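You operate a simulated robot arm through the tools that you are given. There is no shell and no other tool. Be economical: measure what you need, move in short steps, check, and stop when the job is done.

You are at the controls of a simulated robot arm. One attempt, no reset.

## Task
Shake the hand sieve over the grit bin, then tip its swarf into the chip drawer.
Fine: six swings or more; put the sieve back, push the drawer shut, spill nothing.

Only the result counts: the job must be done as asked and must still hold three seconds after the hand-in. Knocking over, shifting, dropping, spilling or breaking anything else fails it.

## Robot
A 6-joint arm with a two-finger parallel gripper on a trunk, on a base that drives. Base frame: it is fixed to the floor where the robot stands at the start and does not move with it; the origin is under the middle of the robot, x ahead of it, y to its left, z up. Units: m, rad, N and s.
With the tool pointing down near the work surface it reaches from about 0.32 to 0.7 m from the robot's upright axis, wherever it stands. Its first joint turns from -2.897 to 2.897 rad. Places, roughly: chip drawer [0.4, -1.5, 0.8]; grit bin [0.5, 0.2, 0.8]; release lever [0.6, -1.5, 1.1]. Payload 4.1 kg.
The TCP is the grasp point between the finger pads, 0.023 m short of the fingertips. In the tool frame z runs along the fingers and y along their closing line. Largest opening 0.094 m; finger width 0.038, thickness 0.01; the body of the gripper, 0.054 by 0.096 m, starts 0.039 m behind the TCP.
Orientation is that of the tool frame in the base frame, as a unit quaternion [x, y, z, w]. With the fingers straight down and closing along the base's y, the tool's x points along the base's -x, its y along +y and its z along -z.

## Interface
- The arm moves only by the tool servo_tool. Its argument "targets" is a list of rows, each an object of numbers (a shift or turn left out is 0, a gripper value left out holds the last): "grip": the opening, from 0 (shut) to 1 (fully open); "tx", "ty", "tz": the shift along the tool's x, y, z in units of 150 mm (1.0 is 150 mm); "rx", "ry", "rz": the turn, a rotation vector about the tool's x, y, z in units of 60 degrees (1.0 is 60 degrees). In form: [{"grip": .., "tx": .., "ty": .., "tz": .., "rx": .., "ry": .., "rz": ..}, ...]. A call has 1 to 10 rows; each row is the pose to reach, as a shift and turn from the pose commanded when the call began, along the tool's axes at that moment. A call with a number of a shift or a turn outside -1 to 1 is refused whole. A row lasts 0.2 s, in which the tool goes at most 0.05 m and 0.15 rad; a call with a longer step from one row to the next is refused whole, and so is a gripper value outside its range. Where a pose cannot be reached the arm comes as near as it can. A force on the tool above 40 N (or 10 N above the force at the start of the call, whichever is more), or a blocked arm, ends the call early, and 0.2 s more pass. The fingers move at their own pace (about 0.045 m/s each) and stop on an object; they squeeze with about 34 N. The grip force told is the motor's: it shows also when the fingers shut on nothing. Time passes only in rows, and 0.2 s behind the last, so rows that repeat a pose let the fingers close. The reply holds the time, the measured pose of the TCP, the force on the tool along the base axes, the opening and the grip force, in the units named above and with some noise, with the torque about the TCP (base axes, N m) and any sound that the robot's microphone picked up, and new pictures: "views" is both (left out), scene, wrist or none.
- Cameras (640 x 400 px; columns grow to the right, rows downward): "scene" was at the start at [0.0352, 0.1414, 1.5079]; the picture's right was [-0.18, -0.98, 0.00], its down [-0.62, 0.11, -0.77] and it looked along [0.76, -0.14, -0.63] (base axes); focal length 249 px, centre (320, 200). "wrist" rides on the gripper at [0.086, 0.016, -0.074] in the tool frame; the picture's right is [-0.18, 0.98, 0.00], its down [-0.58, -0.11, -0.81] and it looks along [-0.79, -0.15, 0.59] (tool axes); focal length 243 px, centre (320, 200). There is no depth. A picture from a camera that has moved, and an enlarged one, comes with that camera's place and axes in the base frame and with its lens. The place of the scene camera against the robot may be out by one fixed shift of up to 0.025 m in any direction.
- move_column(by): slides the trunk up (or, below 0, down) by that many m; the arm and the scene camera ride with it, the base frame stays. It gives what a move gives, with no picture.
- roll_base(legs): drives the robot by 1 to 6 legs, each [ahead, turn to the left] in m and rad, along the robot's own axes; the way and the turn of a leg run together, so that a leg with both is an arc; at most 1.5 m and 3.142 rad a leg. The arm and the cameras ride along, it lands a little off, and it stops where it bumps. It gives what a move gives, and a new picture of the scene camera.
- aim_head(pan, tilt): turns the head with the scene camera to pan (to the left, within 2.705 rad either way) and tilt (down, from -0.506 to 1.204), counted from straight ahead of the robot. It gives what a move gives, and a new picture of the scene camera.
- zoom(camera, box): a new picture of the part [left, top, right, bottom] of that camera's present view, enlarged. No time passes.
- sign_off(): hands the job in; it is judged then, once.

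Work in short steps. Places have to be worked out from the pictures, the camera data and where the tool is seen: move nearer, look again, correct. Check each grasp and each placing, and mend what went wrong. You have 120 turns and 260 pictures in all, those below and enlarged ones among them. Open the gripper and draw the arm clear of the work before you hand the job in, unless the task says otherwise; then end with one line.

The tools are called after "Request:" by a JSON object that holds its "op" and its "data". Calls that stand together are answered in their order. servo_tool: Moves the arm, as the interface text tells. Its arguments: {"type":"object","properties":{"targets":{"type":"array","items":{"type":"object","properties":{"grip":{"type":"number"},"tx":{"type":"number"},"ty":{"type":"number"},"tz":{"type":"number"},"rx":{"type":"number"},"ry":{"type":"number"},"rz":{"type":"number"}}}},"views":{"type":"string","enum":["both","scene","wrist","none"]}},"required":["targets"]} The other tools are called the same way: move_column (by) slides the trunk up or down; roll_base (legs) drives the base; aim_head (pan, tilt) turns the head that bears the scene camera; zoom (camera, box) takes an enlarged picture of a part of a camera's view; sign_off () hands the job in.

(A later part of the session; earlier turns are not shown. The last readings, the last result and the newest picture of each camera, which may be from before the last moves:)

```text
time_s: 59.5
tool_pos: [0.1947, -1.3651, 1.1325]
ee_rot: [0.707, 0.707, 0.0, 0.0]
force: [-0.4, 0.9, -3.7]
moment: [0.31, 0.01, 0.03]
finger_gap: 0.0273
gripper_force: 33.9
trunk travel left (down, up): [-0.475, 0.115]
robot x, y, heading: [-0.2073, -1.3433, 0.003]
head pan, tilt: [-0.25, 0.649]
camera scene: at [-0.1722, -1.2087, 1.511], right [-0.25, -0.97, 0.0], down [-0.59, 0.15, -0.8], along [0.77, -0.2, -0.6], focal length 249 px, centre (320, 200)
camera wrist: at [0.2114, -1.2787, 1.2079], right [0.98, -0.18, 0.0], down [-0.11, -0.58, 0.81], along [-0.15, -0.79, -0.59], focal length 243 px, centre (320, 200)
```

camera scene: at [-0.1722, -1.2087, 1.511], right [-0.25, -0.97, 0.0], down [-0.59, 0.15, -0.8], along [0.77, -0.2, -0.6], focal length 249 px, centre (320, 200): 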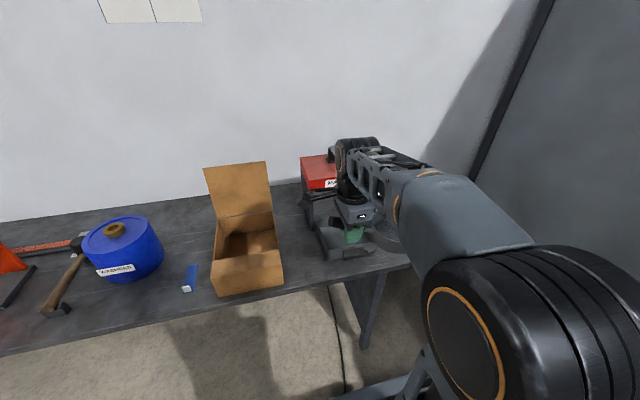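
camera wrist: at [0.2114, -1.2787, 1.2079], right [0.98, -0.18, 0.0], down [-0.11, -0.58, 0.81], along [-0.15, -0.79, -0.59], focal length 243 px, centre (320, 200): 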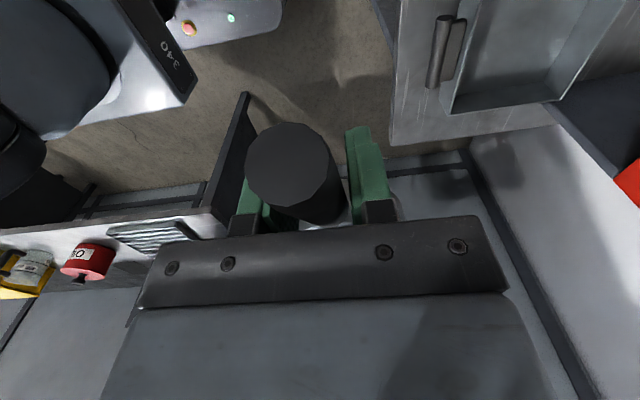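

Wrist view confirms the drawer's front at x ≈ 0.375 and its right edge at y ≈ -1.535, so its middle is y ≈ -1.455 — under the sieve. I move ahead to x ≈ 0.42 and down to z ≈ 0.99.

Request:
{"op": "servo_tool", "data": {"targets": [{"ty": 0.06}, {"ty": 0.16, "tz": 0.05}, {"ty": 0.3, "tz": 0.12}, {"ty": 0.45, "tz": 0.22}, {"ty": 0.6, "tz": 0.32}, {"ty": 0.75, "tz": 0.42}, {"ty": 0.88, "tz": 0.5}, {"ty": 0.95, "tz": 0.56}, {"ty": 1.0, "tz": 0.6}, {"ty": 1.0, "tz": 0.6}], "views": "none"}}

Request:
{"op": "servo_tool", "data": {"targets": [{"ty": 0.06, "tz": 0.03}, {"ty": 0.16, "tz": 0.1}, {"ty": 0.28, "tz": 0.18}, {"ty": 0.38, "tz": 0.26}, {"ty": 0.46, "tz": 0.33}, {"ty": 0.5, "tz": 0.36}, {"ty": 0.5, "tz": 0.36}], "views": "both"}}

Request:
{"op": "zoom", "data": {"camera": "scene", "box": [270, 110, 450, 280]}}

```text
time_s: 61.7
tool_pos: [0.3458, -1.3652, 1.0421]
ee_rot: [0.708, 0.707, 0.0, 0.0]
force: [0.3, 0.2, -4.2]
moment: [0.35, -0.01, -0.03]
finger_gap: 0.0279
gripper_force: 34.1
trunk travel left (down, up): [-0.475, 0.115]
robot x, y, heading: [-0.2082, -1.3424, 0.001]
head pan, tilt: [-0.25, 0.649]
```

```text
time_s: 63.3
tool_pos: [0.4196, -1.3631, 0.9892]
ee_rot: [0.707, 0.707, -0.001, 0.0]
force: [-0.1, -1.0, -3.1]
moment: [0.31, 0.04, 0.02]
finger_gap: 0.0274
gripper_force: 33.8
trunk travel left (down, up): [-0.475, 0.115]
robot x, y, heading: [-0.2117, -1.3401, 0.0]
head pan, tilt: [-0.25, 0.649]
camera scene: at [-0.1721, -1.2087, 1.511], right [-0.25, -0.97, 0.0], down [-0.59, 0.15, -0.8], along [0.77, -0.2, -0.6], focal length 249 px, centre (320, 200)
camera wrist: at [0.4367, -1.2784, 1.0638], right [0.98, -0.18, 0.0], down [-0.11, -0.58, 0.81], along [-0.15, -0.79, -0.59], focal length 243 px, centre (320, 200)
```

scene: 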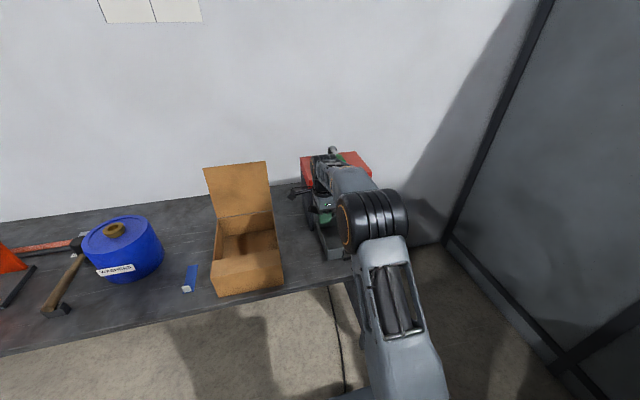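
wrist: 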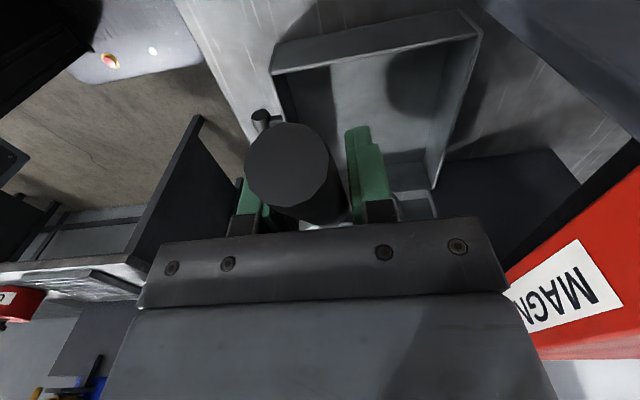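

```text
2.35 times, centred on (360, 195) of scene
camera zoom: at [-0.1721, -1.2087, 1.511], right [-0.25, -0.97, 0.0], down [-0.59, 0.15, -0.8], along [0.77, -0.2, -0.6], focal length 587 px, centre (226, 212)
```

zoom: 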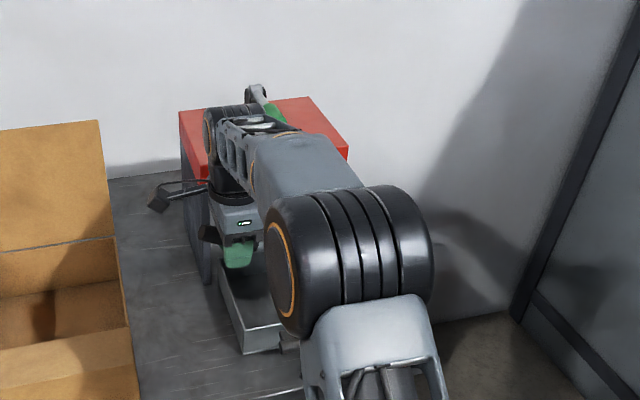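

The drawer opening is x 0.378–0.543, y -1.37 to -1.54, and the sieve's shadow lies in it. I shift to x ≈ 0.455, z ≈ 0.957 and begin a slow tilt.

Request:
{"op": "servo_tool", "data": {"targets": [{"ty": 0.06, "tz": 0.05}, {"ty": 0.14, "tz": 0.13}, {"ty": 0.21, "tz": 0.2}, {"ty": 0.24, "tz": 0.22}, {"ty": 0.24, "tz": 0.22}], "views": "wrist"}}

Request:
{"op": "servo_tool", "data": {"targets": [{"rx": -0.05}, {"rx": -0.13}, {"rx": -0.22}, {"rx": -0.3}, {"rx": -0.3}], "views": "both"}}

```text
time_s: 64.5
tool_pos: [0.4547, -1.3635, 0.9565]
ee_rot: [0.707, 0.707, 0.0, 0.0]
force: [0.5, -0.1, -4.1]
moment: [0.3, -0.02, 0.02]
finger_gap: 0.0276
gripper_force: 33.6
trunk travel left (down, up): [-0.475, 0.115]
robot x, y, heading: [-0.2067, -1.3449, 0.002]
head pan, tilt: [-0.25, 0.649]
camera wrist: at [0.4723, -1.2784, 1.031], right [0.98, -0.18, 0.0], down [-0.11, -0.58, 0.81], along [-0.15, -0.79, -0.59], focal length 243 px, centre (320, 200)
```

wrist: 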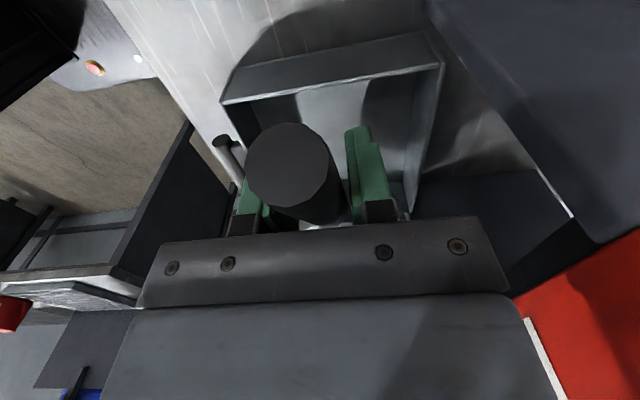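

```text
time_s: 65.7
tool_pos: [0.4555, -1.3634, 0.9557]
ee_rot: [0.699, 0.698, 0.11, 0.11]
force: [-0.1, -0.1, -3.8]
moment: [0.29, 0.01, 0.01]
finger_gap: 0.0274
gripper_force: 34.0
trunk travel left (down, up): [-0.475, 0.115]
robot x, y, heading: [-0.2069, -1.342, 0.003]
head pan, tilt: [-0.25, 0.649]
camera scene: at [-0.1721, -1.2087, 1.511], right [-0.25, -0.97, 0.0], down [-0.59, 0.15, -0.8], along [0.77, -0.2, -0.6], focal length 249 px, centre (320, 200)
camera wrist: at [0.4483, -1.2783, 1.0325], right [0.93, -0.18, 0.3], down [-0.35, -0.58, 0.73], along [0.04, -0.79, -0.61], focal length 243 px, centre (320, 200)
```

scene: 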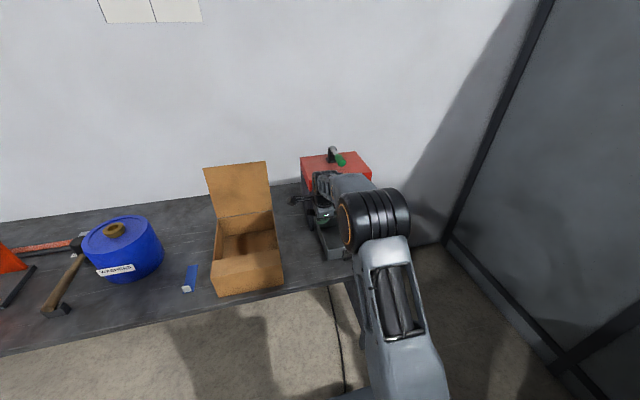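
wrist: 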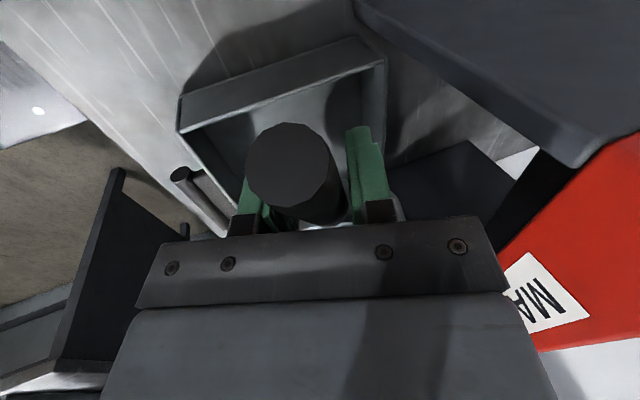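

18° of tilt went as planned, with the fingers turning ahead and the bowl opening toward me. I carry on to about 45°, then look.

Request:
{"op": "servo_tool", "data": {"targets": [{"rx": -0.1}, {"rx": -0.2}, {"rx": -0.3}, {"rx": -0.4}, {"rx": -0.45}, {"rx": -0.45}], "views": "both"}}

```text
time_s: 67.1
tool_pos: [0.4561, -1.3644, 0.9564]
ee_rot: [0.652, 0.654, 0.27, 0.271]
force: [0.2, -0.2, -3.4]
moment: [0.29, 0.09, 0.04]
finger_gap: 0.0276
gripper_force: 33.3
trunk travel left (down, up): [-0.475, 0.115]
robot x, y, heading: [-0.2075, -1.3429, 0.0]
head pan, tilt: [-0.25, 0.649]
camera scene: at [-0.172, -1.2087, 1.511], right [-0.25, -0.97, 0.0], down [-0.59, 0.15, -0.8], along [0.77, -0.2, -0.6], focal length 249 px, centre (320, 200)
camera wrist: at [0.415, -1.2781, 1.0208], right [0.69, -0.18, 0.7], down [-0.65, -0.58, 0.49], along [0.31, -0.79, -0.52], focal length 243 px, centre (320, 200)
```

scene: 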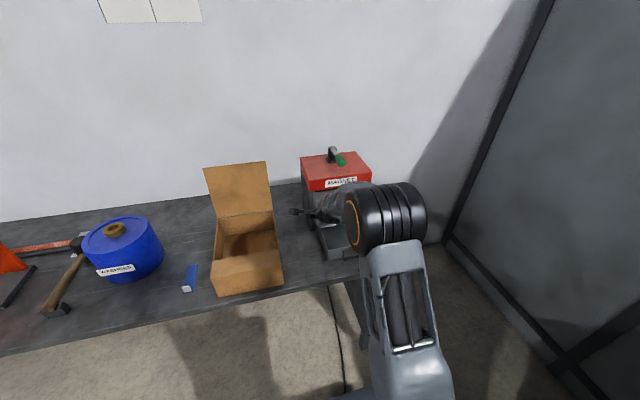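
wrist: 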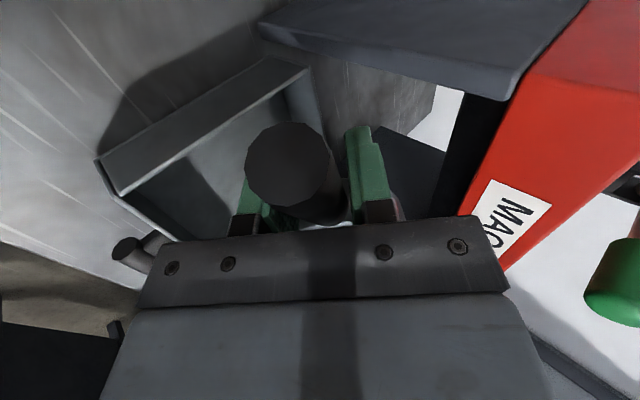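

45° reached and still nothing touched. I tilt on to about 72°, then 100°.

Request:
{"op": "servo_tool", "data": {"targets": [{"rx": -0.1}, {"rx": -0.2}, {"rx": -0.3}, {"rx": -0.4}, {"rx": -0.45}, {"rx": -0.45}], "views": "both"}}

Request:
{"op": "servo_tool", "data": {"targets": [{"rx": -0.1}, {"rx": -0.2}, {"rx": -0.3}, {"rx": -0.4}, {"rx": -0.45}, {"rx": -0.45}], "views": "both"}}

```text
time_s: 68.5
tool_pos: [0.4573, -1.3633, 0.957]
ee_rot: [0.572, 0.572, 0.416, 0.415]
force: [-0.6, 0.3, -3.6]
moment: [0.33, 0.15, -0.03]
finger_gap: 0.0275
gripper_force: 34.2
out of reach, approached as far as the arm can: row 1, 2
trunk travel left (down, up): [-0.475, 0.115]
robot x, y, heading: [-0.2073, -1.3421, -0.002]
head pan, tilt: [-0.25, 0.649]
camera scene: at [-0.172, -1.2087, 1.511], right [-0.25, -0.97, 0.0], down [-0.59, 0.15, -0.8], along [0.77, -0.2, -0.6], focal length 249 px, centre (320, 200)
camera wrist: at [0.3901, -1.2782, 0.9948], right [0.3, -0.18, 0.93], down [-0.8, -0.58, 0.15], along [0.52, -0.79, -0.32], focal length 243 px, centre (320, 200)
```

scene: 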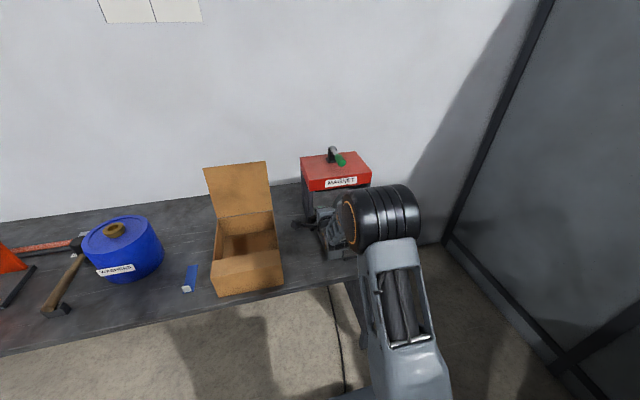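
wrist: 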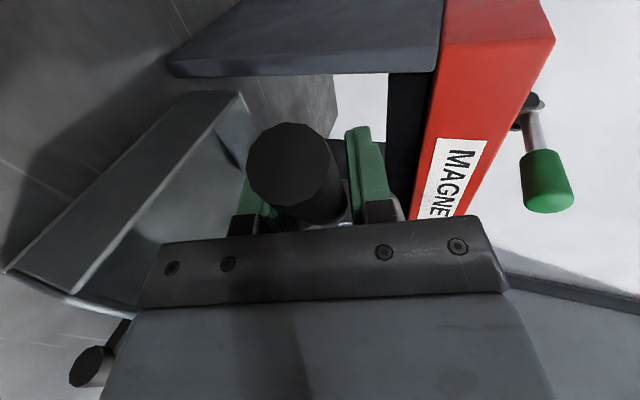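

```text
time_s: 69.9
tool_pos: [0.4569, -1.364, 0.957]
ee_rot: [0.46, 0.459, 0.537, 0.538]
force: [-0.3, -0.6, -2.3]
moment: [0.2, 0.11, -0.01]
finger_gap: 0.0272
gripper_force: 33.9
trunk travel left (down, up): [-0.475, 0.115]
robot x, y, heading: [-0.2057, -1.3443, -0.0]
head pan, tilt: [-0.25, 0.649]
camera scene: at [-0.1721, -1.2087, 1.511], right [-0.25, -0.97, 0.0], down [-0.59, 0.15, -0.8], along [0.77, -0.2, -0.6], focal length 249 px, centre (320, 200)
camera wrist: at [0.3803, -1.2782, 0.9609], right [-0.15, -0.18, 0.97], down [-0.78, -0.58, -0.23], along [0.61, -0.79, -0.05], focal length 243 px, centre (320, 200)
```

scene: 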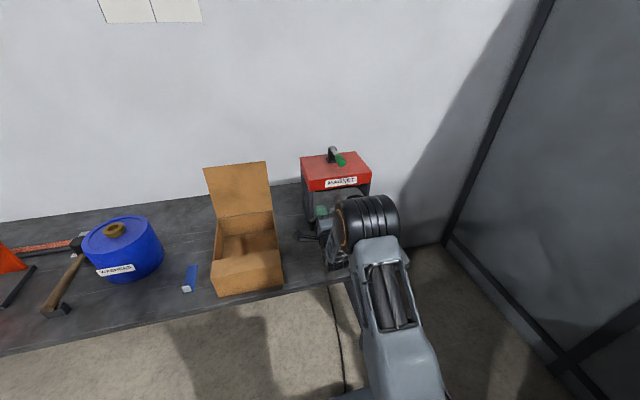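
wrist: 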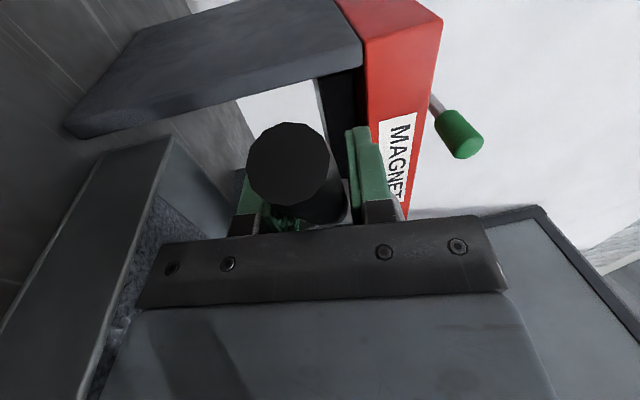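

Swarf now shows in the drawer and the load has dropped. I tilt some 17° more and hold, to empty it.

Request:
{"op": "servo_tool", "data": {"targets": [{"rx": -0.1}, {"rx": -0.2}, {"rx": -0.28}, {"rx": -0.28}, {"rx": -0.28}, {"rx": -0.28}, {"rx": -0.28}], "views": "both"}}

Request:
{"op": "zoom", "data": {"camera": "scene", "box": [280, 130, 440, 290]}}

```text
time_s: 71.5
tool_pos: [0.455, -1.3641, 0.9562]
ee_rot: [0.375, 0.376, 0.599, 0.599]
force: [0.2, 1.0, -2.7]
moment: [0.19, 0.07, -0.01]
finger_gap: 0.0274
gripper_force: 33.8
trunk travel left (down, up): [-0.475, 0.115]
robot x, y, heading: [-0.2054, -1.3456, -0.0]
head pan, tilt: [-0.25, 0.649]
camera scene: at [-0.1722, -1.2087, 1.511], right [-0.25, -0.97, 0.0], down [-0.59, 0.15, -0.8], along [0.77, -0.2, -0.6], focal length 249 px, centre (320, 200)
camera wrist: at [0.3819, -1.2781, 0.9386], right [-0.43, -0.18, 0.89], down [-0.68, -0.58, -0.45], along [0.6, -0.79, 0.12], focal length 243 px, centre (320, 200)
```

scene: 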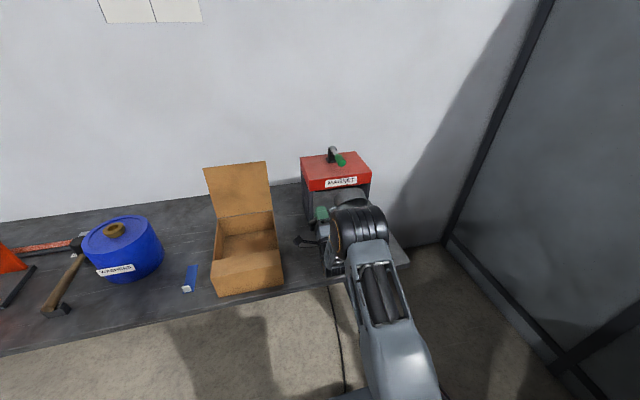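
wrist: 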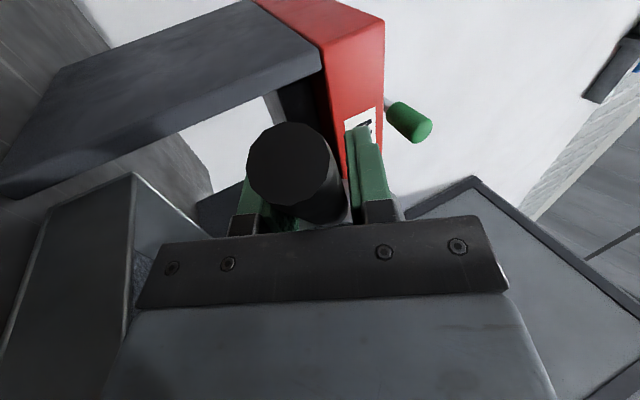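

```text
2.50 times, centred on (360, 210) of scene
camera zoom: at [-0.1722, -1.2087, 1.511], right [-0.25, -0.97, 0.0], down [-0.59, 0.15, -0.8], along [0.77, -0.2, -0.6], focal length 623 px, centre (220, 175)
```

zoom: 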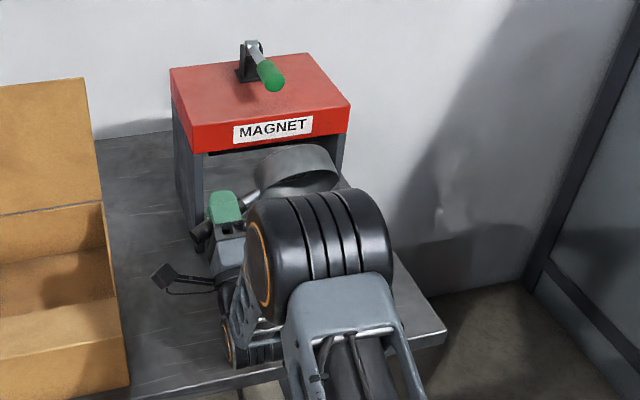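

The bowl hangs with its opening down and lies clear of everything. I tilt back level in steps.

Request:
{"op": "servo_tool", "data": {"targets": [{"rx": 0.12}, {"rx": 0.24}, {"rx": 0.36}, {"rx": 0.48}, {"rx": 0.6}, {"rx": 0.72}, {"rx": 0.84}, {"rx": 0.96}, {"rx": 0.96}], "views": "none"}}

Request:
{"op": "servo_tool", "data": {"targets": [{"rx": 0.12}, {"rx": 0.24}, {"rx": 0.36}, {"rx": 0.48}, {"rx": 0.6}, {"rx": 0.72}, {"rx": 0.84}, {"rx": 0.97}, {"rx": 0.97}], "views": "none"}}

Request:
{"op": "servo_tool", "data": {"targets": [{"tz": -0.2}, {"tz": -0.4}, {"tz": -0.6, "ty": -0.1}, {"tz": -0.8, "ty": -0.3}, {"tz": -0.9, "ty": -0.5}, {"tz": -1, "ty": -0.7}, {"tz": -1, "ty": -0.9}, {"tz": -1, "ty": -1}, {"tz": -1, "ty": -1}], "views": "both"}}

```text
time_s: 73.5
tool_pos: [0.4555, -1.364, 0.9572]
ee_rot: [0.618, 0.618, 0.343, 0.343]
force: [-0.4, 0.1, -1.6]
moment: [0.19, 0.07, 0.0]
finger_gap: 0.0276
gripper_force: 34.0
trunk travel left (down, up): [-0.475, 0.115]
robot x, y, heading: [-0.2086, -1.3423, 0.001]
head pan, tilt: [-0.25, 0.649]
```

```text
time_s: 75.5
tool_pos: [0.4565, -1.3651, 0.9558]
ee_rot: [0.707, 0.707, -0.001, -0.001]
force: [1.1, 0.9, -2.3]
moment: [0.22, -0.03, 0.02]
finger_gap: 0.0275
gripper_force: 34.4
out of reach, approached as far as the arm can: row 2
trunk travel left (down, up): [-0.475, 0.115]
robot x, y, heading: [-0.2043, -1.3431, 0.001]
head pan, tilt: [-0.25, 0.649]
```

```text
time_s: 77.5
tool_pos: [0.3063, -1.3647, 1.1066]
ee_rot: [0.707, 0.707, 0.0, 0.0]
force: [1.4, -0.2, -2.2]
moment: [0.21, -0.01, -0.03]
finger_gap: 0.0272
gripper_force: 34.0
trunk travel left (down, up): [-0.475, 0.115]
robot x, y, heading: [-0.2085, -1.3456, 0.0]
head pan, tilt: [-0.25, 0.649]
camera scene: at [-0.1723, -1.2087, 1.511], right [-0.25, -0.97, 0.0], down [-0.59, 0.15, -0.8], along [0.77, -0.2, -0.6], focal length 249 px, centre (320, 200)
camera wrist: at [0.3219, -1.2787, 1.1807], right [0.98, -0.18, 0.0], down [-0.11, -0.58, 0.81], along [-0.15, -0.79, -0.59], focal length 243 px, centre (320, 200)
```

scene: 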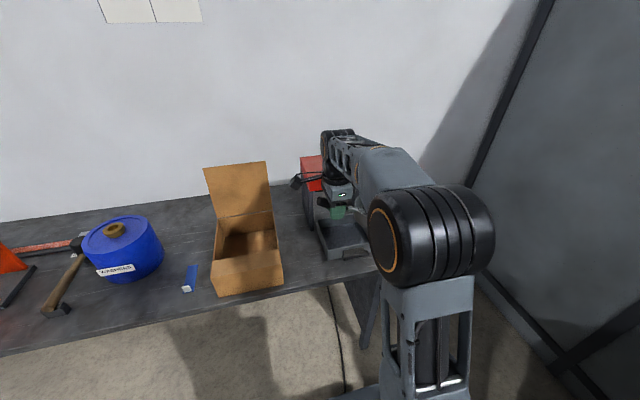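
wrist: 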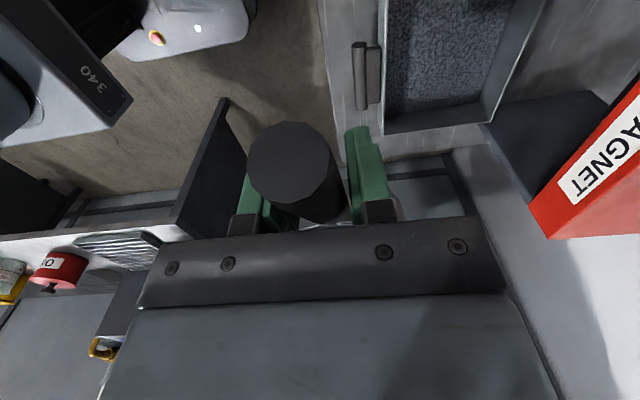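

The swarf lies in the drawer and the sieve is free. I draw back and turn the sieve to its first orientation for the drive back.

Request:
{"op": "servo_tool", "data": {"targets": [{"rz": -0.1, "ty": -0.1}, {"rz": -0.2, "ty": -0.2}, {"rz": -0.3, "ty": -0.3}, {"rz": -0.4, "ty": -0.4}, {"rz": -0.5, "ty": -0.5}, {"rz": -0.6, "ty": -0.6}, {"rz": -0.7, "ty": -0.65}, {"rz": -0.77, "ty": -0.65}], "views": "none"}}

Request:
{"op": "servo_tool", "data": {"targets": [{"rz": -0.1}, {"rz": -0.2}, {"rz": -0.3}, {"rz": -0.4}, {"rz": -0.5}, {"rz": -0.6}, {"rz": -0.7}, {"rz": -0.77}, {"rz": -0.77}], "views": "scene"}}

Request:
{"op": "zoom", "data": {"camera": "scene", "box": [290, 140, 430, 270]}}

```text
time_s: 79.3
tool_pos: [0.2089, -1.3638, 1.1062]
ee_rot: [0.372, 0.928, 0.0, 0.0]
force: [-0.3, 0.0, -1.8]
moment: [0.13, 0.11, -0.02]
finger_gap: 0.0275
gripper_force: 34.5
trunk travel left (down, up): [-0.475, 0.115]
robot x, y, heading: [-0.2051, -1.3467, -0.003]
head pan, tilt: [-0.25, 0.649]
```

```text
time_s: 81.3
tool_pos: [0.2084, -1.3643, 1.1057]
ee_rot: [-0.021, 1.0, -0.001, -0.001]
force: [0.4, 0.0, -1.9]
moment: [-0.01, 0.21, -0.02]
finger_gap: 0.0276
gripper_force: 33.8
trunk travel left (down, up): [-0.475, 0.115]
robot x, y, heading: [-0.2063, -1.3457, 0.001]
head pan, tilt: [-0.25, 0.649]
camera scene: at [-0.1723, -1.2087, 1.511], right [-0.25, -0.97, 0.0], down [-0.59, 0.15, -0.8], along [0.77, -0.2, -0.6], focal length 249 px, centre (320, 200)
```

scene: 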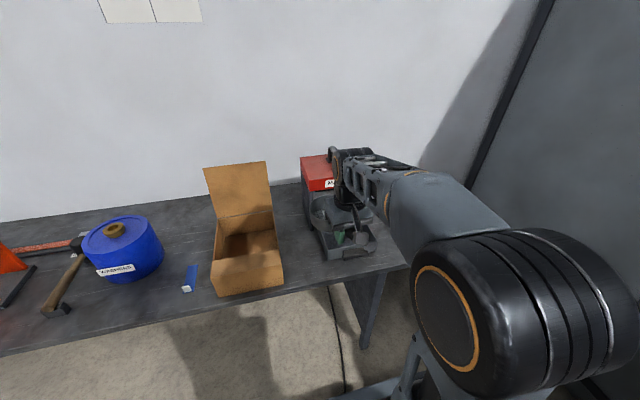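

```text
3.08 times, centred on (360, 205) of scene
camera zoom: at [-0.1723, -1.2087, 1.511], right [-0.25, -0.97, 0.0], down [-0.59, 0.15, -0.8], along [0.77, -0.2, -0.6], focal length 767 px, centre (197, 185)
```

zoom: 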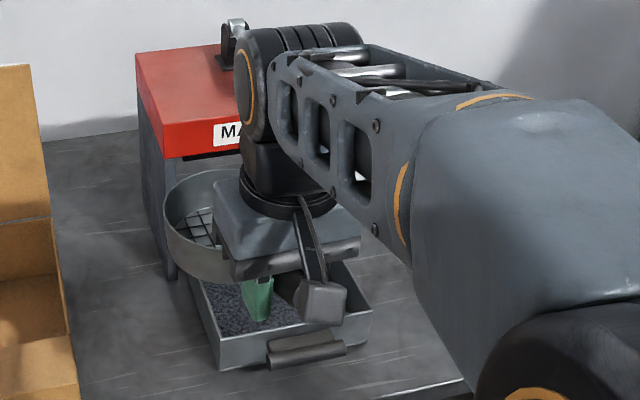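

The sieve is empty (mesh visible). I drive back: back off, turn left, ahead, turn right.

Request:
{"op": "roll_base", "data": {"legs": [[-0.15, 0], [0, 1.571], [1.345, 0], [0, -1.571]]}}

```text
time_s: 96.7
tool_pos: [0.0605, -0.0318, 1.1065]
ee_rot: [-0.012, 1.0, 0.0, 0.001]
force: [-0.3, 0.5, -1.8]
moment: [0.03, 0.18, -0.01]
finger_gap: 0.0274
gripper_force: 33.9
trunk travel left (down, up): [-0.475, 0.115]
robot x, y, heading: [-0.3541, -0.002, -0.018]
head pan, tilt: [-0.25, 0.649]
camera scene: at [-0.3176, 0.1313, 1.511], right [-0.26, -0.96, 0.0], down [-0.58, 0.16, -0.8], along [0.77, -0.21, -0.6], focal length 249 px, centre (320, 200)
```

scene: 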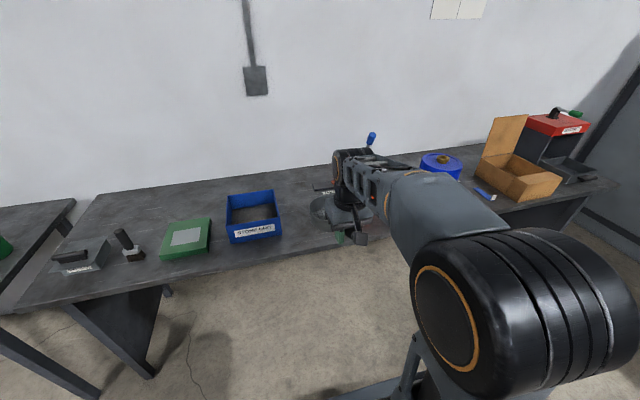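

I close the remaining distance to the bench, correcting the small heading error.

Request:
{"op": "roll_base", "data": {"legs": [[0.354, 0.018]]}}

```text
time_s: 99.0
tool_pos: [0.4141, -0.0263, 1.1068]
ee_rot: [-0.021, 1.0, 0.001, -0.001]
force: [-0.8, -0.2, -1.2]
moment: [-0.01, 0.21, 0.01]
finger_gap: 0.0274
gripper_force: 33.7
trunk travel left (down, up): [-0.475, 0.115]
robot x, y, heading: [0.0018, -0.0065, -0.004]
head pan, tilt: [-0.25, 0.649]
camera scene: at [0.034, 0.1288, 1.511], right [-0.25, -0.97, 0.0], down [-0.59, 0.15, -0.8], along [0.77, -0.2, -0.6], focal length 249 px, centre (320, 200)
```

scene: 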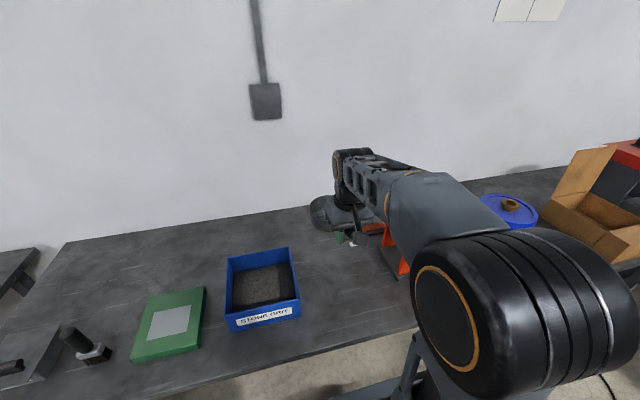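

Now to the put-back pose [0.386, -0.0206, 0.856]: first above it and down to z ≈ 0.957.

Request:
{"op": "servo_tool", "data": {"targets": [{"tx": 0.09, "ty": 0.02}, {"tx": 0.187, "ty": 0.045}, {"tx": 0.187, "ty": 0.045, "tz": 0.15}, {"tx": 0.187, "ty": 0.045, "tz": 0.35}, {"tx": 0.187, "ty": 0.045, "tz": 0.6}, {"tx": 0.187, "ty": 0.045, "tz": 0.8}, {"tx": 0.187, "ty": 0.045, "tz": 0.95}, {"tx": 0.187, "ty": 0.045, "tz": 1.0}, {"tx": 0.187, "ty": 0.045, "tz": 1.0}], "views": "both"}}

```text
time_s: 101.0
tool_pos: [0.3852, -0.023, 0.9572]
ee_rot: [-0.021, 1.0, 0.0, 0.0]
force: [-0.1, -0.8, -2.1]
moment: [-0.05, 0.19, 0.02]
finger_gap: 0.0273
gripper_force: 34.1
trunk travel left (down, up): [-0.475, 0.115]
robot x, y, heading: [-0.003, -0.0082, 0.005]
head pan, tilt: [-0.25, 0.649]
camera scene: at [0.0337, 0.1288, 1.511], right [-0.25, -0.97, 0.0], down [-0.59, 0.15, -0.8], along [0.77, -0.2, -0.6], focal length 249 px, centre (320, 200)
camera wrist: at [0.2987, -0.0095, 1.0318], right [0.14, 0.99, 0.0], down [0.59, -0.08, 0.81], along [0.8, -0.11, -0.59], focal length 243 px, centre (320, 200)
```

scene: 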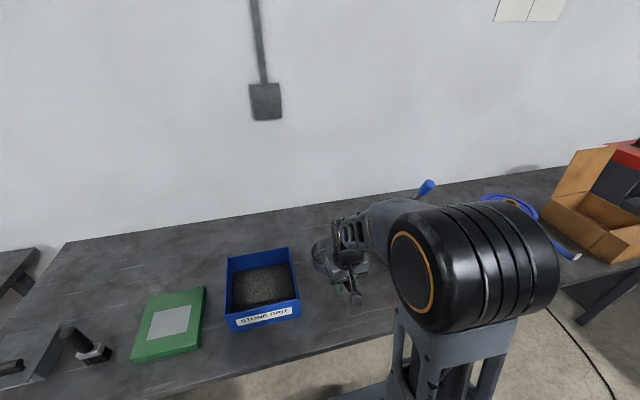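
wrist: 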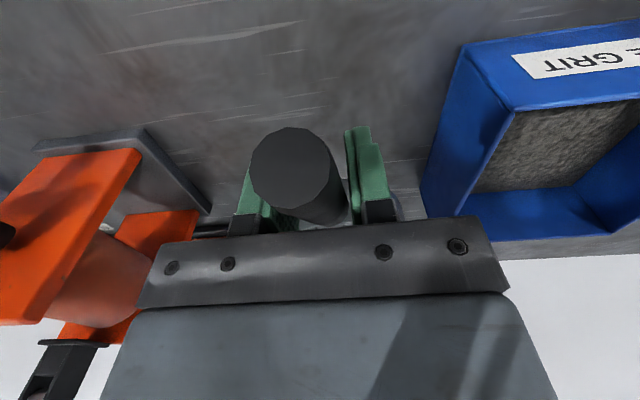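

The handle has slipped very slightly in the pads (tip a bit higher). I lower gently until the sieve stands.

Request:
{"op": "servo_tool", "data": {"targets": [{"tz": 0.15, "ty": 0.01}, {"tz": 0.3, "ty": 0.015}, {"tz": 0.45, "ty": 0.015}, {"tz": 0.55, "ty": 0.015}, {"tz": 0.61, "ty": 0.015}, {"tz": 0.64, "ty": 0.015}, {"tz": 0.655, "ty": 0.015}, {"tz": 0.665, "ty": 0.015}, {"tz": 0.665, "ty": 0.015}], "views": "wrist"}}

Request:
{"op": "zoom", "data": {"camera": "scene", "box": [290, 200, 410, 320]}}

```text
time_s: 103.0
tool_pos: [0.3842, -0.0191, 0.8565]
ee_rot: [-0.022, 1.0, 0.0, 0.001]
force: [-1.9, -0.8, 13.5]
moment: [0.05, -0.81, -0.01]
finger_gap: 0.0276
gripper_force: 34.4
trunk travel left (down, up): [-0.475, 0.115]
robot x, y, heading: [-0.0004, -0.0058, 0.002]
head pan, tilt: [-0.25, 0.649]
camera wrist: at [0.2979, -0.0074, 0.9318], right [0.14, 0.99, 0.0], down [0.58, -0.08, 0.81], along [0.8, -0.11, -0.59], focal length 243 px, centre (320, 200)
```

wrist: 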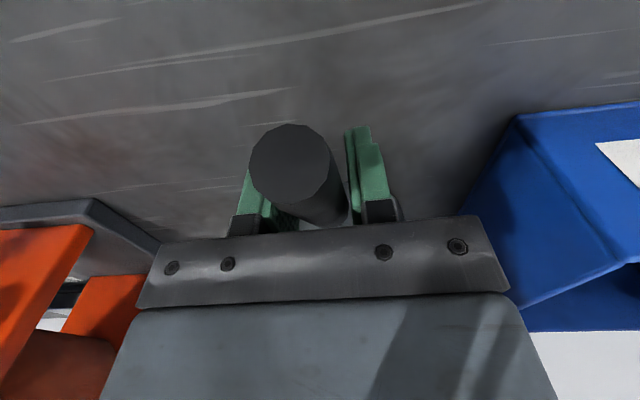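

```text
3.33 times, centred on (350, 260) of scene
camera zoom: at [0.0323, 0.1288, 1.5112], right [-0.25, -0.97, 0.0], down [-0.59, 0.15, -0.8], along [0.77, -0.2, -0.6], focal length 831 px, centre (220, 0)
```

zoom: 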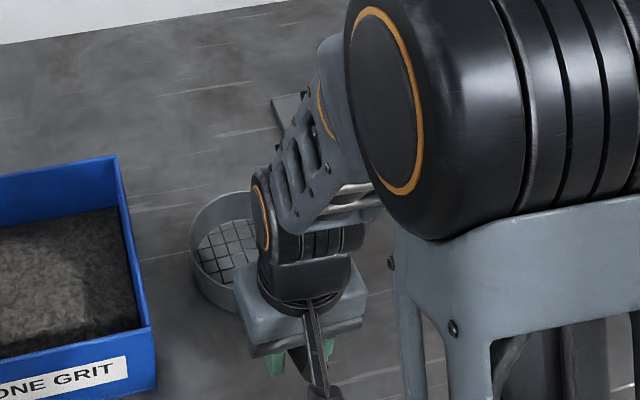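

It stands with 13 N of press; I ease up 3 mm, open, and rise.

Request:
{"op": "servo_tool", "data": {"targets": [{"tz": -0.02}, {"tz": -0.02, "grip": 0.35}, {"tz": -0.02, "grip": 0.45}, {"tz": -0.02, "grip": 0.6}, {"tz": -0.02, "grip": 0.9}, {"tz": -0.02, "grip": 1}, {"tz": -0.02, "grip": 1}], "views": "wrist"}}

Request:
{"op": "servo_tool", "data": {"targets": [{"tz": -0.2}, {"tz": -0.4}, {"tz": -0.7}, {"tz": -1.0}, {"tz": -1.0}], "views": "wrist"}}

```text
time_s: 104.5
tool_pos: [0.3856, -0.0193, 0.8599]
ee_rot: [-0.02, 1.0, 0.0, 0.0]
force: [0.4, 0.5, -0.3]
moment: [0.01, -0.04, 0.0]
finger_gap: 0.094
gripper_force: 0.1
trunk travel left (down, up): [-0.475, 0.115]
robot x, y, heading: [-0.005, -0.0045, -0.001]
head pan, tilt: [-0.25, 0.649]
camera wrist: at [0.2983, -0.0074, 0.9342], right [0.14, 0.99, 0.0], down [0.59, -0.08, 0.81], along [0.8, -0.11, -0.59], focal length 243 px, centre (320, 200)
```

wrist: 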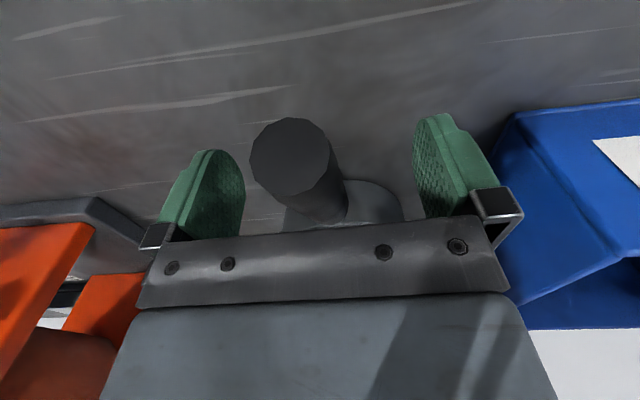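

```text
time_s: 105.8
tool_pos: [0.3852, -0.0189, 1.0096]
ee_rot: [-0.021, 1.0, 0.0, 0.0]
force: [-0.4, 0.2, -0.2]
moment: [0.03, 0.03, -0.01]
finger_gap: 0.0937
gripper_force: 0.0
trunk travel left (down, up): [-0.475, 0.115]
robot x, y, heading: [-0.0015, -0.007, 0.001]
head pan, tilt: [-0.25, 0.649]
camera wrist: at [0.2986, -0.0072, 1.0837], right [0.14, 0.99, 0.0], down [0.59, -0.08, 0.81], along [0.8, -0.11, -0.59], focal length 243 px, centre (320, 200)
```

wrist: 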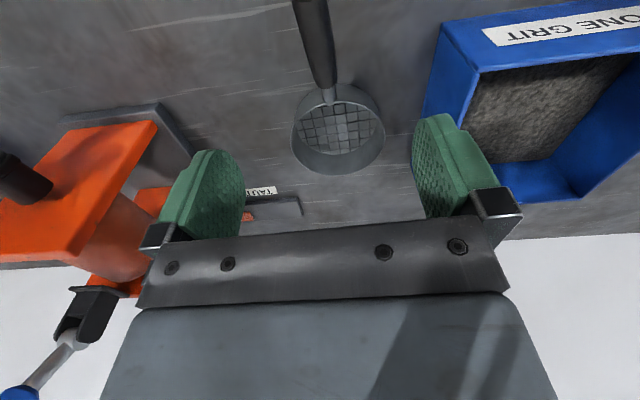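

The sieve stands back in its place. I raise the hand, shut the fingers, and drive back to the drawer by the same path reversed.

Request:
{"op": "servo_tool", "data": {"targets": [{"tz": -0.3, "grip": 0}, {"tz": -0.6}, {"tz": -0.8}, {"tz": -0.8}, {"tz": -0.8}], "views": "none"}}

Request:
{"op": "roll_base", "data": {"legs": [[-0.356, 0], [0, 1.571], [-1.345, 0], [0, -1.571]]}}

```text
time_s: 107.0
tool_pos: [0.386, -0.0212, 1.1285]
ee_rot: [-0.02, 1.0, 0.0, 0.0]
force: [-1.3, -1.0, 0.1]
moment: [-0.03, -0.01, -0.03]
finger_gap: 0.0001
gripper_force: 13.1
trunk travel left (down, up): [-0.475, 0.115]
robot x, y, heading: [-0.0048, -0.0068, -0.002]
head pan, tilt: [-0.25, 0.649]
```

```text
time_s: 123.2
tool_pos: [0.0233, -1.3764, 1.1283]
ee_rot: [-0.016, 1.0, 0.0, 0.0]
force: [-0.1, -0.2, -0.2]
moment: [-0.02, 0.02, 0.03]
finger_gap: 0.0001
gripper_force: 34.2
trunk travel left (down, up): [-0.475, 0.115]
robot x, y, heading: [-0.3649, -1.3599, -0.009]
head pan, tilt: [-0.25, 0.649]
camera scene: at [-0.3278, -1.2235, 1.511], right [-0.26, -0.97, 0.0], down [-0.58, 0.16, -0.8], along [0.77, -0.2, -0.6], focal length 249 px, centre (320, 200)
```

scene: 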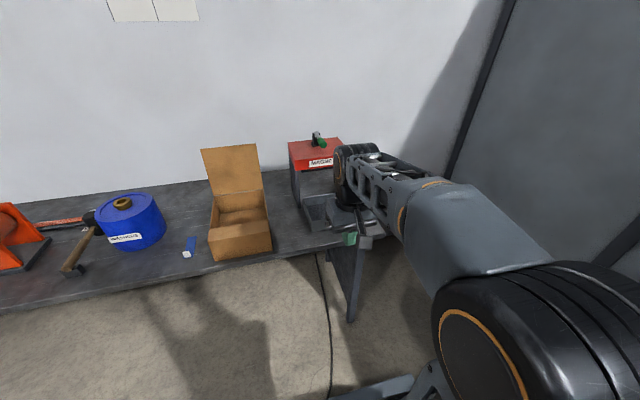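

I come nearer by 0.26 m and then turn the hand (as for the tipping), to push with tilted fingers so the wrist keeps clear of the magnet.

Request:
{"op": "roll_base", "data": {"legs": [[0.255, 0.009]]}}

Request:
{"op": "servo_tool", "data": {"targets": [{"rz": 0.12}, {"rz": 0.24}, {"rz": 0.36}, {"rz": 0.48}, {"rz": 0.6}, {"rz": 0.72}, {"rz": 0.84}, {"rz": 0.96}], "views": "none"}}

Request:
{"op": "servo_tool", "data": {"targets": [{"rz": 0.12}, {"rz": 0.24}, {"rz": 0.36}, {"rz": 0.48}, {"rz": 0.57}, {"rz": 0.57}], "views": "wrist"}}

```text
time_s: 125.1
tool_pos: [0.2786, -1.3751, 1.1288]
ee_rot: [-0.02, 1.0, 0.0, -0.001]
force: [0.3, -0.1, 1.0]
moment: [0.0, 0.03, -0.01]
finger_gap: 0.0
gripper_force: 34.4
trunk travel left (down, up): [-0.475, 0.115]
robot x, y, heading: [-0.1108, -1.3567, -0.002]
head pan, tilt: [-0.25, 0.649]
camera scene: at [-0.0733, -1.2248, 1.511], right [-0.25, -0.97, 0.0], down [-0.59, 0.15, -0.8], along [0.77, -0.2, -0.6], focal length 249 px, centre (320, 200)
```

scene: 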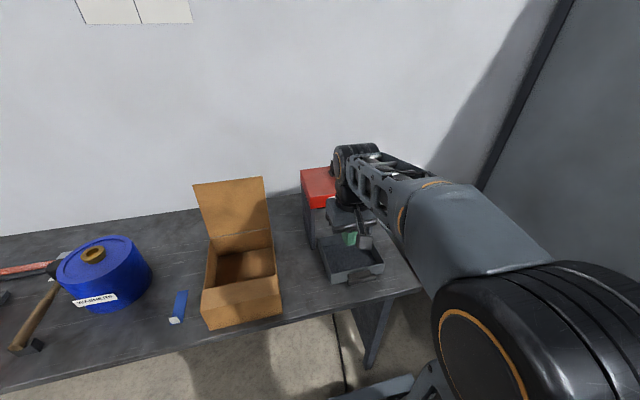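

```text
time_s: 126.9
tool_pos: [0.2776, -1.3748, 1.1285]
ee_rot: [0.464, 0.886, 0.0, 0.001]
force: [-0.3, 0.1, -0.1]
moment: [0.0, 0.03, -0.01]
finger_gap: 0.0
gripper_force: 33.9
trunk travel left (down, up): [-0.475, 0.115]
robot x, y, heading: [-0.1084, -1.3609, -0.001]
head pan, tilt: [-0.25, 0.649]
```

```text
time_s: 128.3
tool_pos: [0.2771, -1.3742, 1.1284]
ee_rot: [0.704, 0.71, 0.0, 0.0]
force: [0.5, 0.1, -0.5]
moment: [0.02, -0.01, 0.01]
finger_gap: 0.0
gripper_force: 33.8
trunk travel left (down, up): [-0.475, 0.115]
robot x, y, heading: [-0.1095, -1.3565, 0.0]
head pan, tilt: [-0.25, 0.649]
camera wrist: at [0.2935, -1.2883, 1.2034], right [0.98, -0.18, 0.0], down [-0.1, -0.58, 0.81], along [-0.14, -0.79, -0.59], focal length 243 px, centre (320, 200)
```

wrist: 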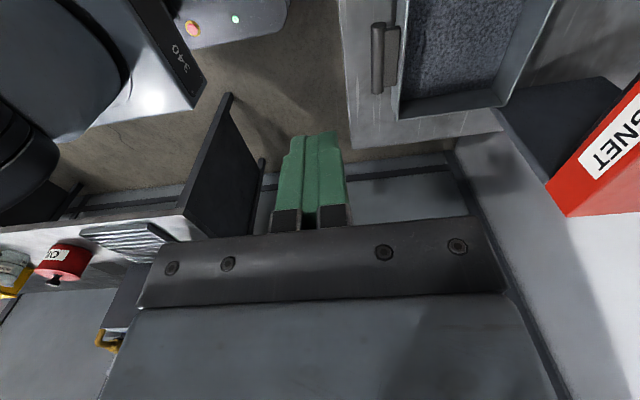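

The drawer handle's bar is at about [0.34, -1.459]. I go in front of it, partly down, and pitch the fingers 45° ahead.

Request:
{"op": "servo_tool", "data": {"targets": [{"tx": -0.2}, {"tx": -0.4, "tz": 0.2}, {"tx": -0.56, "tz": 0.45}, {"tx": -0.56, "tz": 0.75}, {"tx": -0.56, "tz": 1.0}, {"tx": -0.56, "tz": 1.0}], "views": "none"}}

Request:
{"op": "servo_tool", "data": {"targets": [{"rx": -0.12}, {"rx": -0.24}, {"rx": -0.36}, {"rx": -0.48}, {"rx": -0.6}, {"rx": -0.72}, {"rx": -0.75}, {"rx": -0.75}], "views": "both"}}

```text
time_s: 129.7
tool_pos: [0.2781, -1.4593, 0.9787]
ee_rot: [0.704, 0.71, 0.0, 0.0]
force: [0.5, 0.0, 0.2]
moment: [-0.01, -0.01, -0.03]
finger_gap: 0.0001
gripper_force: 34.1
trunk travel left (down, up): [-0.475, 0.115]
robot x, y, heading: [-0.1079, -1.3603, -0.002]
head pan, tilt: [-0.25, 0.649]
```

```text
time_s: 131.5
tool_pos: [0.2993, -1.469, 0.9855]
ee_rot: [0.651, 0.656, 0.271, 0.269]
force: [-0.3, -0.2, -0.2]
moment: [-0.06, -0.01, 0.01]
finger_gap: 0.0001
gripper_force: 33.9
out of reach, approached as far as the arm can: row 6, 7, 8
trunk travel left (down, up): [-0.475, 0.115]
robot x, y, heading: [-0.1129, -1.3571, 0.002]
head pan, tilt: [-0.25, 0.649]
camera scene: at [-0.0737, -1.2248, 1.511], right [-0.25, -0.97, 0.0], down [-0.59, 0.15, -0.8], along [0.77, -0.2, -0.6], focal length 249 px, centre (320, 200)
camera wrist: at [0.257, -1.3828, 1.0491], right [0.7, -0.18, 0.69], down [-0.64, -0.59, 0.49], along [0.32, -0.79, -0.52], focal length 243 px, centre (320, 200)
```

scene: 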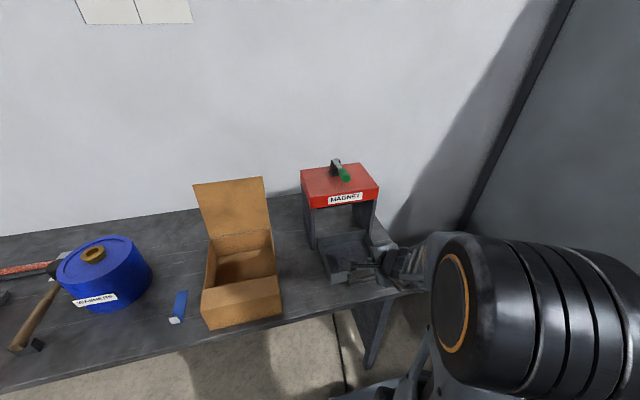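
wrist: 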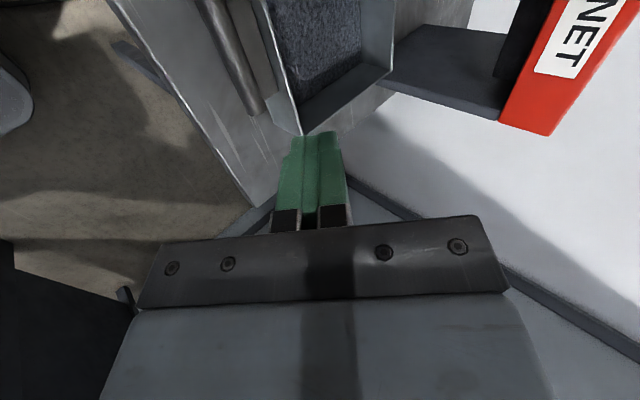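

Too near the body for that pose. I back the base 0.12 m off for room.

Request:
{"op": "roll_base", "data": {"legs": [[-0.12, 0]]}}

Request:
{"op": "servo_tool", "data": {"targets": [{"ty": 0.1, "tz": 0.1}, {"ty": 0.25, "tz": 0.25}, {"ty": 0.4, "tz": 0.4}, {"ty": 0.45, "tz": 0.45}, {"ty": 0.45, "tz": 0.45}], "views": "both"}}

```text
time_s: 132.7
tool_pos: [0.1783, -1.4676, 0.9842]
ee_rot: [0.651, 0.656, 0.271, 0.269]
force: [0.0, -0.1, -0.5]
moment: [0.01, -0.01, -0.02]
finger_gap: 0.0001
gripper_force: 34.3
trunk travel left (down, up): [-0.475, 0.115]
robot x, y, heading: [-0.2279, -1.3587, -0.004]
head pan, tilt: [-0.25, 0.649]
camera scene: at [-0.1943, -1.2246, 1.511], right [-0.25, -0.97, 0.0], down [-0.59, 0.15, -0.8], along [0.77, -0.2, -0.6], focal length 249 px, centre (320, 200)
```

scene: 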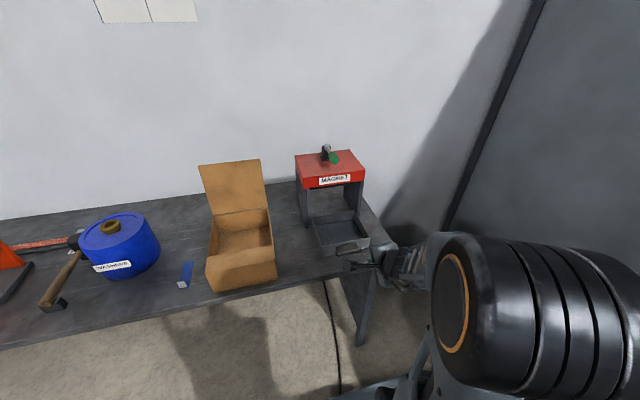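

```text
time_s: 133.9
tool_pos: [0.2742, -1.4667, 0.985]
ee_rot: [0.65, 0.656, 0.271, 0.27]
force: [-0.2, 0.4, 0.3]
moment: [0.01, 0.0, -0.01]
finger_gap: 0.0002
gripper_force: 33.7
trunk travel left (down, up): [-0.475, 0.115]
robot x, y, heading: [-0.2278, -1.3623, 0.001]
head pan, tilt: [-0.25, 0.649]
camera scene: at [-0.194, -1.2246, 1.511], right [-0.25, -0.97, 0.0], down [-0.59, 0.15, -0.8], along [0.77, -0.2, -0.6], focal length 249 px, centre (320, 200)
camera wrist: at [0.2322, -1.3818, 1.0493], right [0.7, -0.18, 0.69], down [-0.64, -0.59, 0.49], along [0.32, -0.79, -0.52], focal length 243 px, centre (320, 200)
```

scene: 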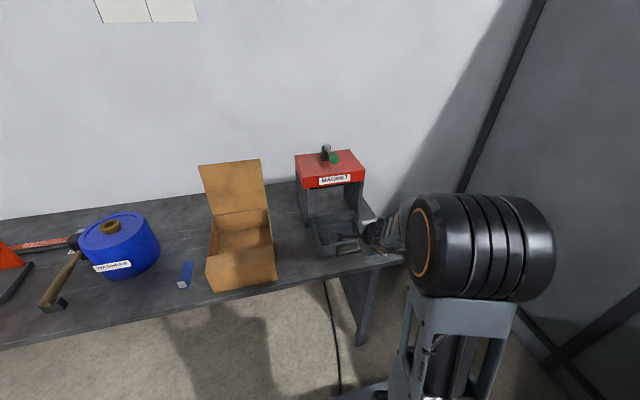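
wrist: 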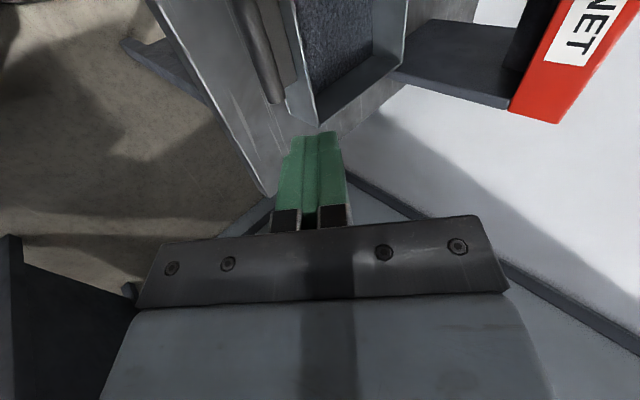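

The hand lines up with the drawer's handle (y ≈ -1.46). I lower to z ≈ 0.848 in front of it.

Request:
{"op": "servo_tool", "data": {"targets": [{"tx": 0.04, "tz": 0.18, "ty": -0.15}, {"tx": 0.04, "tz": 0.36, "ty": -0.3}, {"tx": 0.04, "tz": 0.54, "ty": -0.46}, {"tx": 0.04, "tz": 0.69, "ty": -0.6}, {"tx": 0.04, "tz": 0.69, "ty": -0.6}], "views": "both"}}

Request:
{"op": "zoom", "data": {"camera": "scene", "box": [280, 140, 440, 290]}}

```text
time_s: 135.1
tool_pos: [0.2832, -1.4596, 0.8474]
ee_rot: [0.65, 0.657, 0.271, 0.269]
force: [0.3, -0.3, -0.8]
moment: [0.02, -0.04, 0.03]
finger_gap: 0.0
gripper_force: 34.6
trunk travel left (down, up): [-0.475, 0.115]
robot x, y, heading: [-0.2272, -1.3559, -0.002]
head pan, tilt: [-0.25, 0.649]
camera scene: at [-0.1938, -1.2247, 1.511], right [-0.25, -0.97, 0.0], down [-0.59, 0.15, -0.8], along [0.77, -0.2, -0.6], focal length 249 px, centre (320, 200)
camera wrist: at [0.2413, -1.3758, 0.9116], right [0.7, -0.18, 0.69], down [-0.64, -0.59, 0.49], along [0.32, -0.79, -0.52], focal length 243 px, centre (320, 200)
```

scene: 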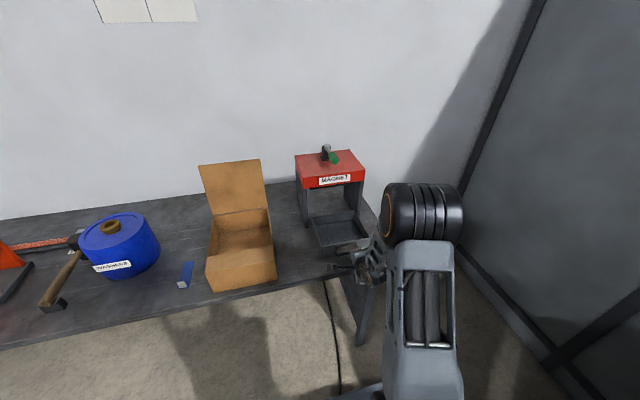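
wrist: 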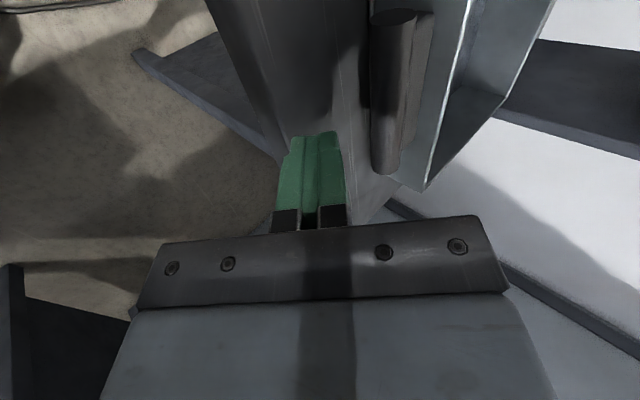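

```text
2.67 times, centred on (360, 215) of scene
camera zoom: at [-0.1938, -1.2247, 1.511], right [-0.25, -0.97, 0.0], down [-0.59, 0.15, -0.8], along [0.77, -0.2, -0.6], focal length 665 px, centre (213, 160)
```

zoom: 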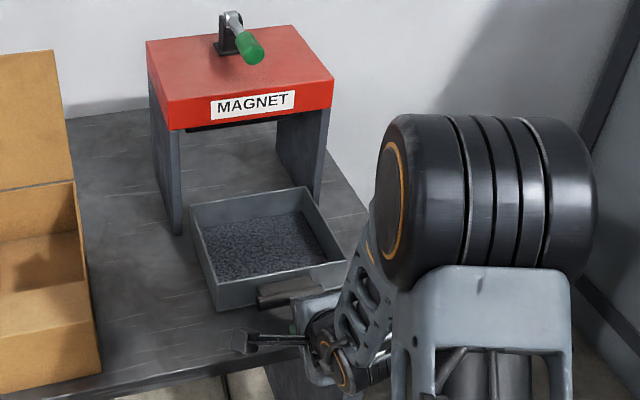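

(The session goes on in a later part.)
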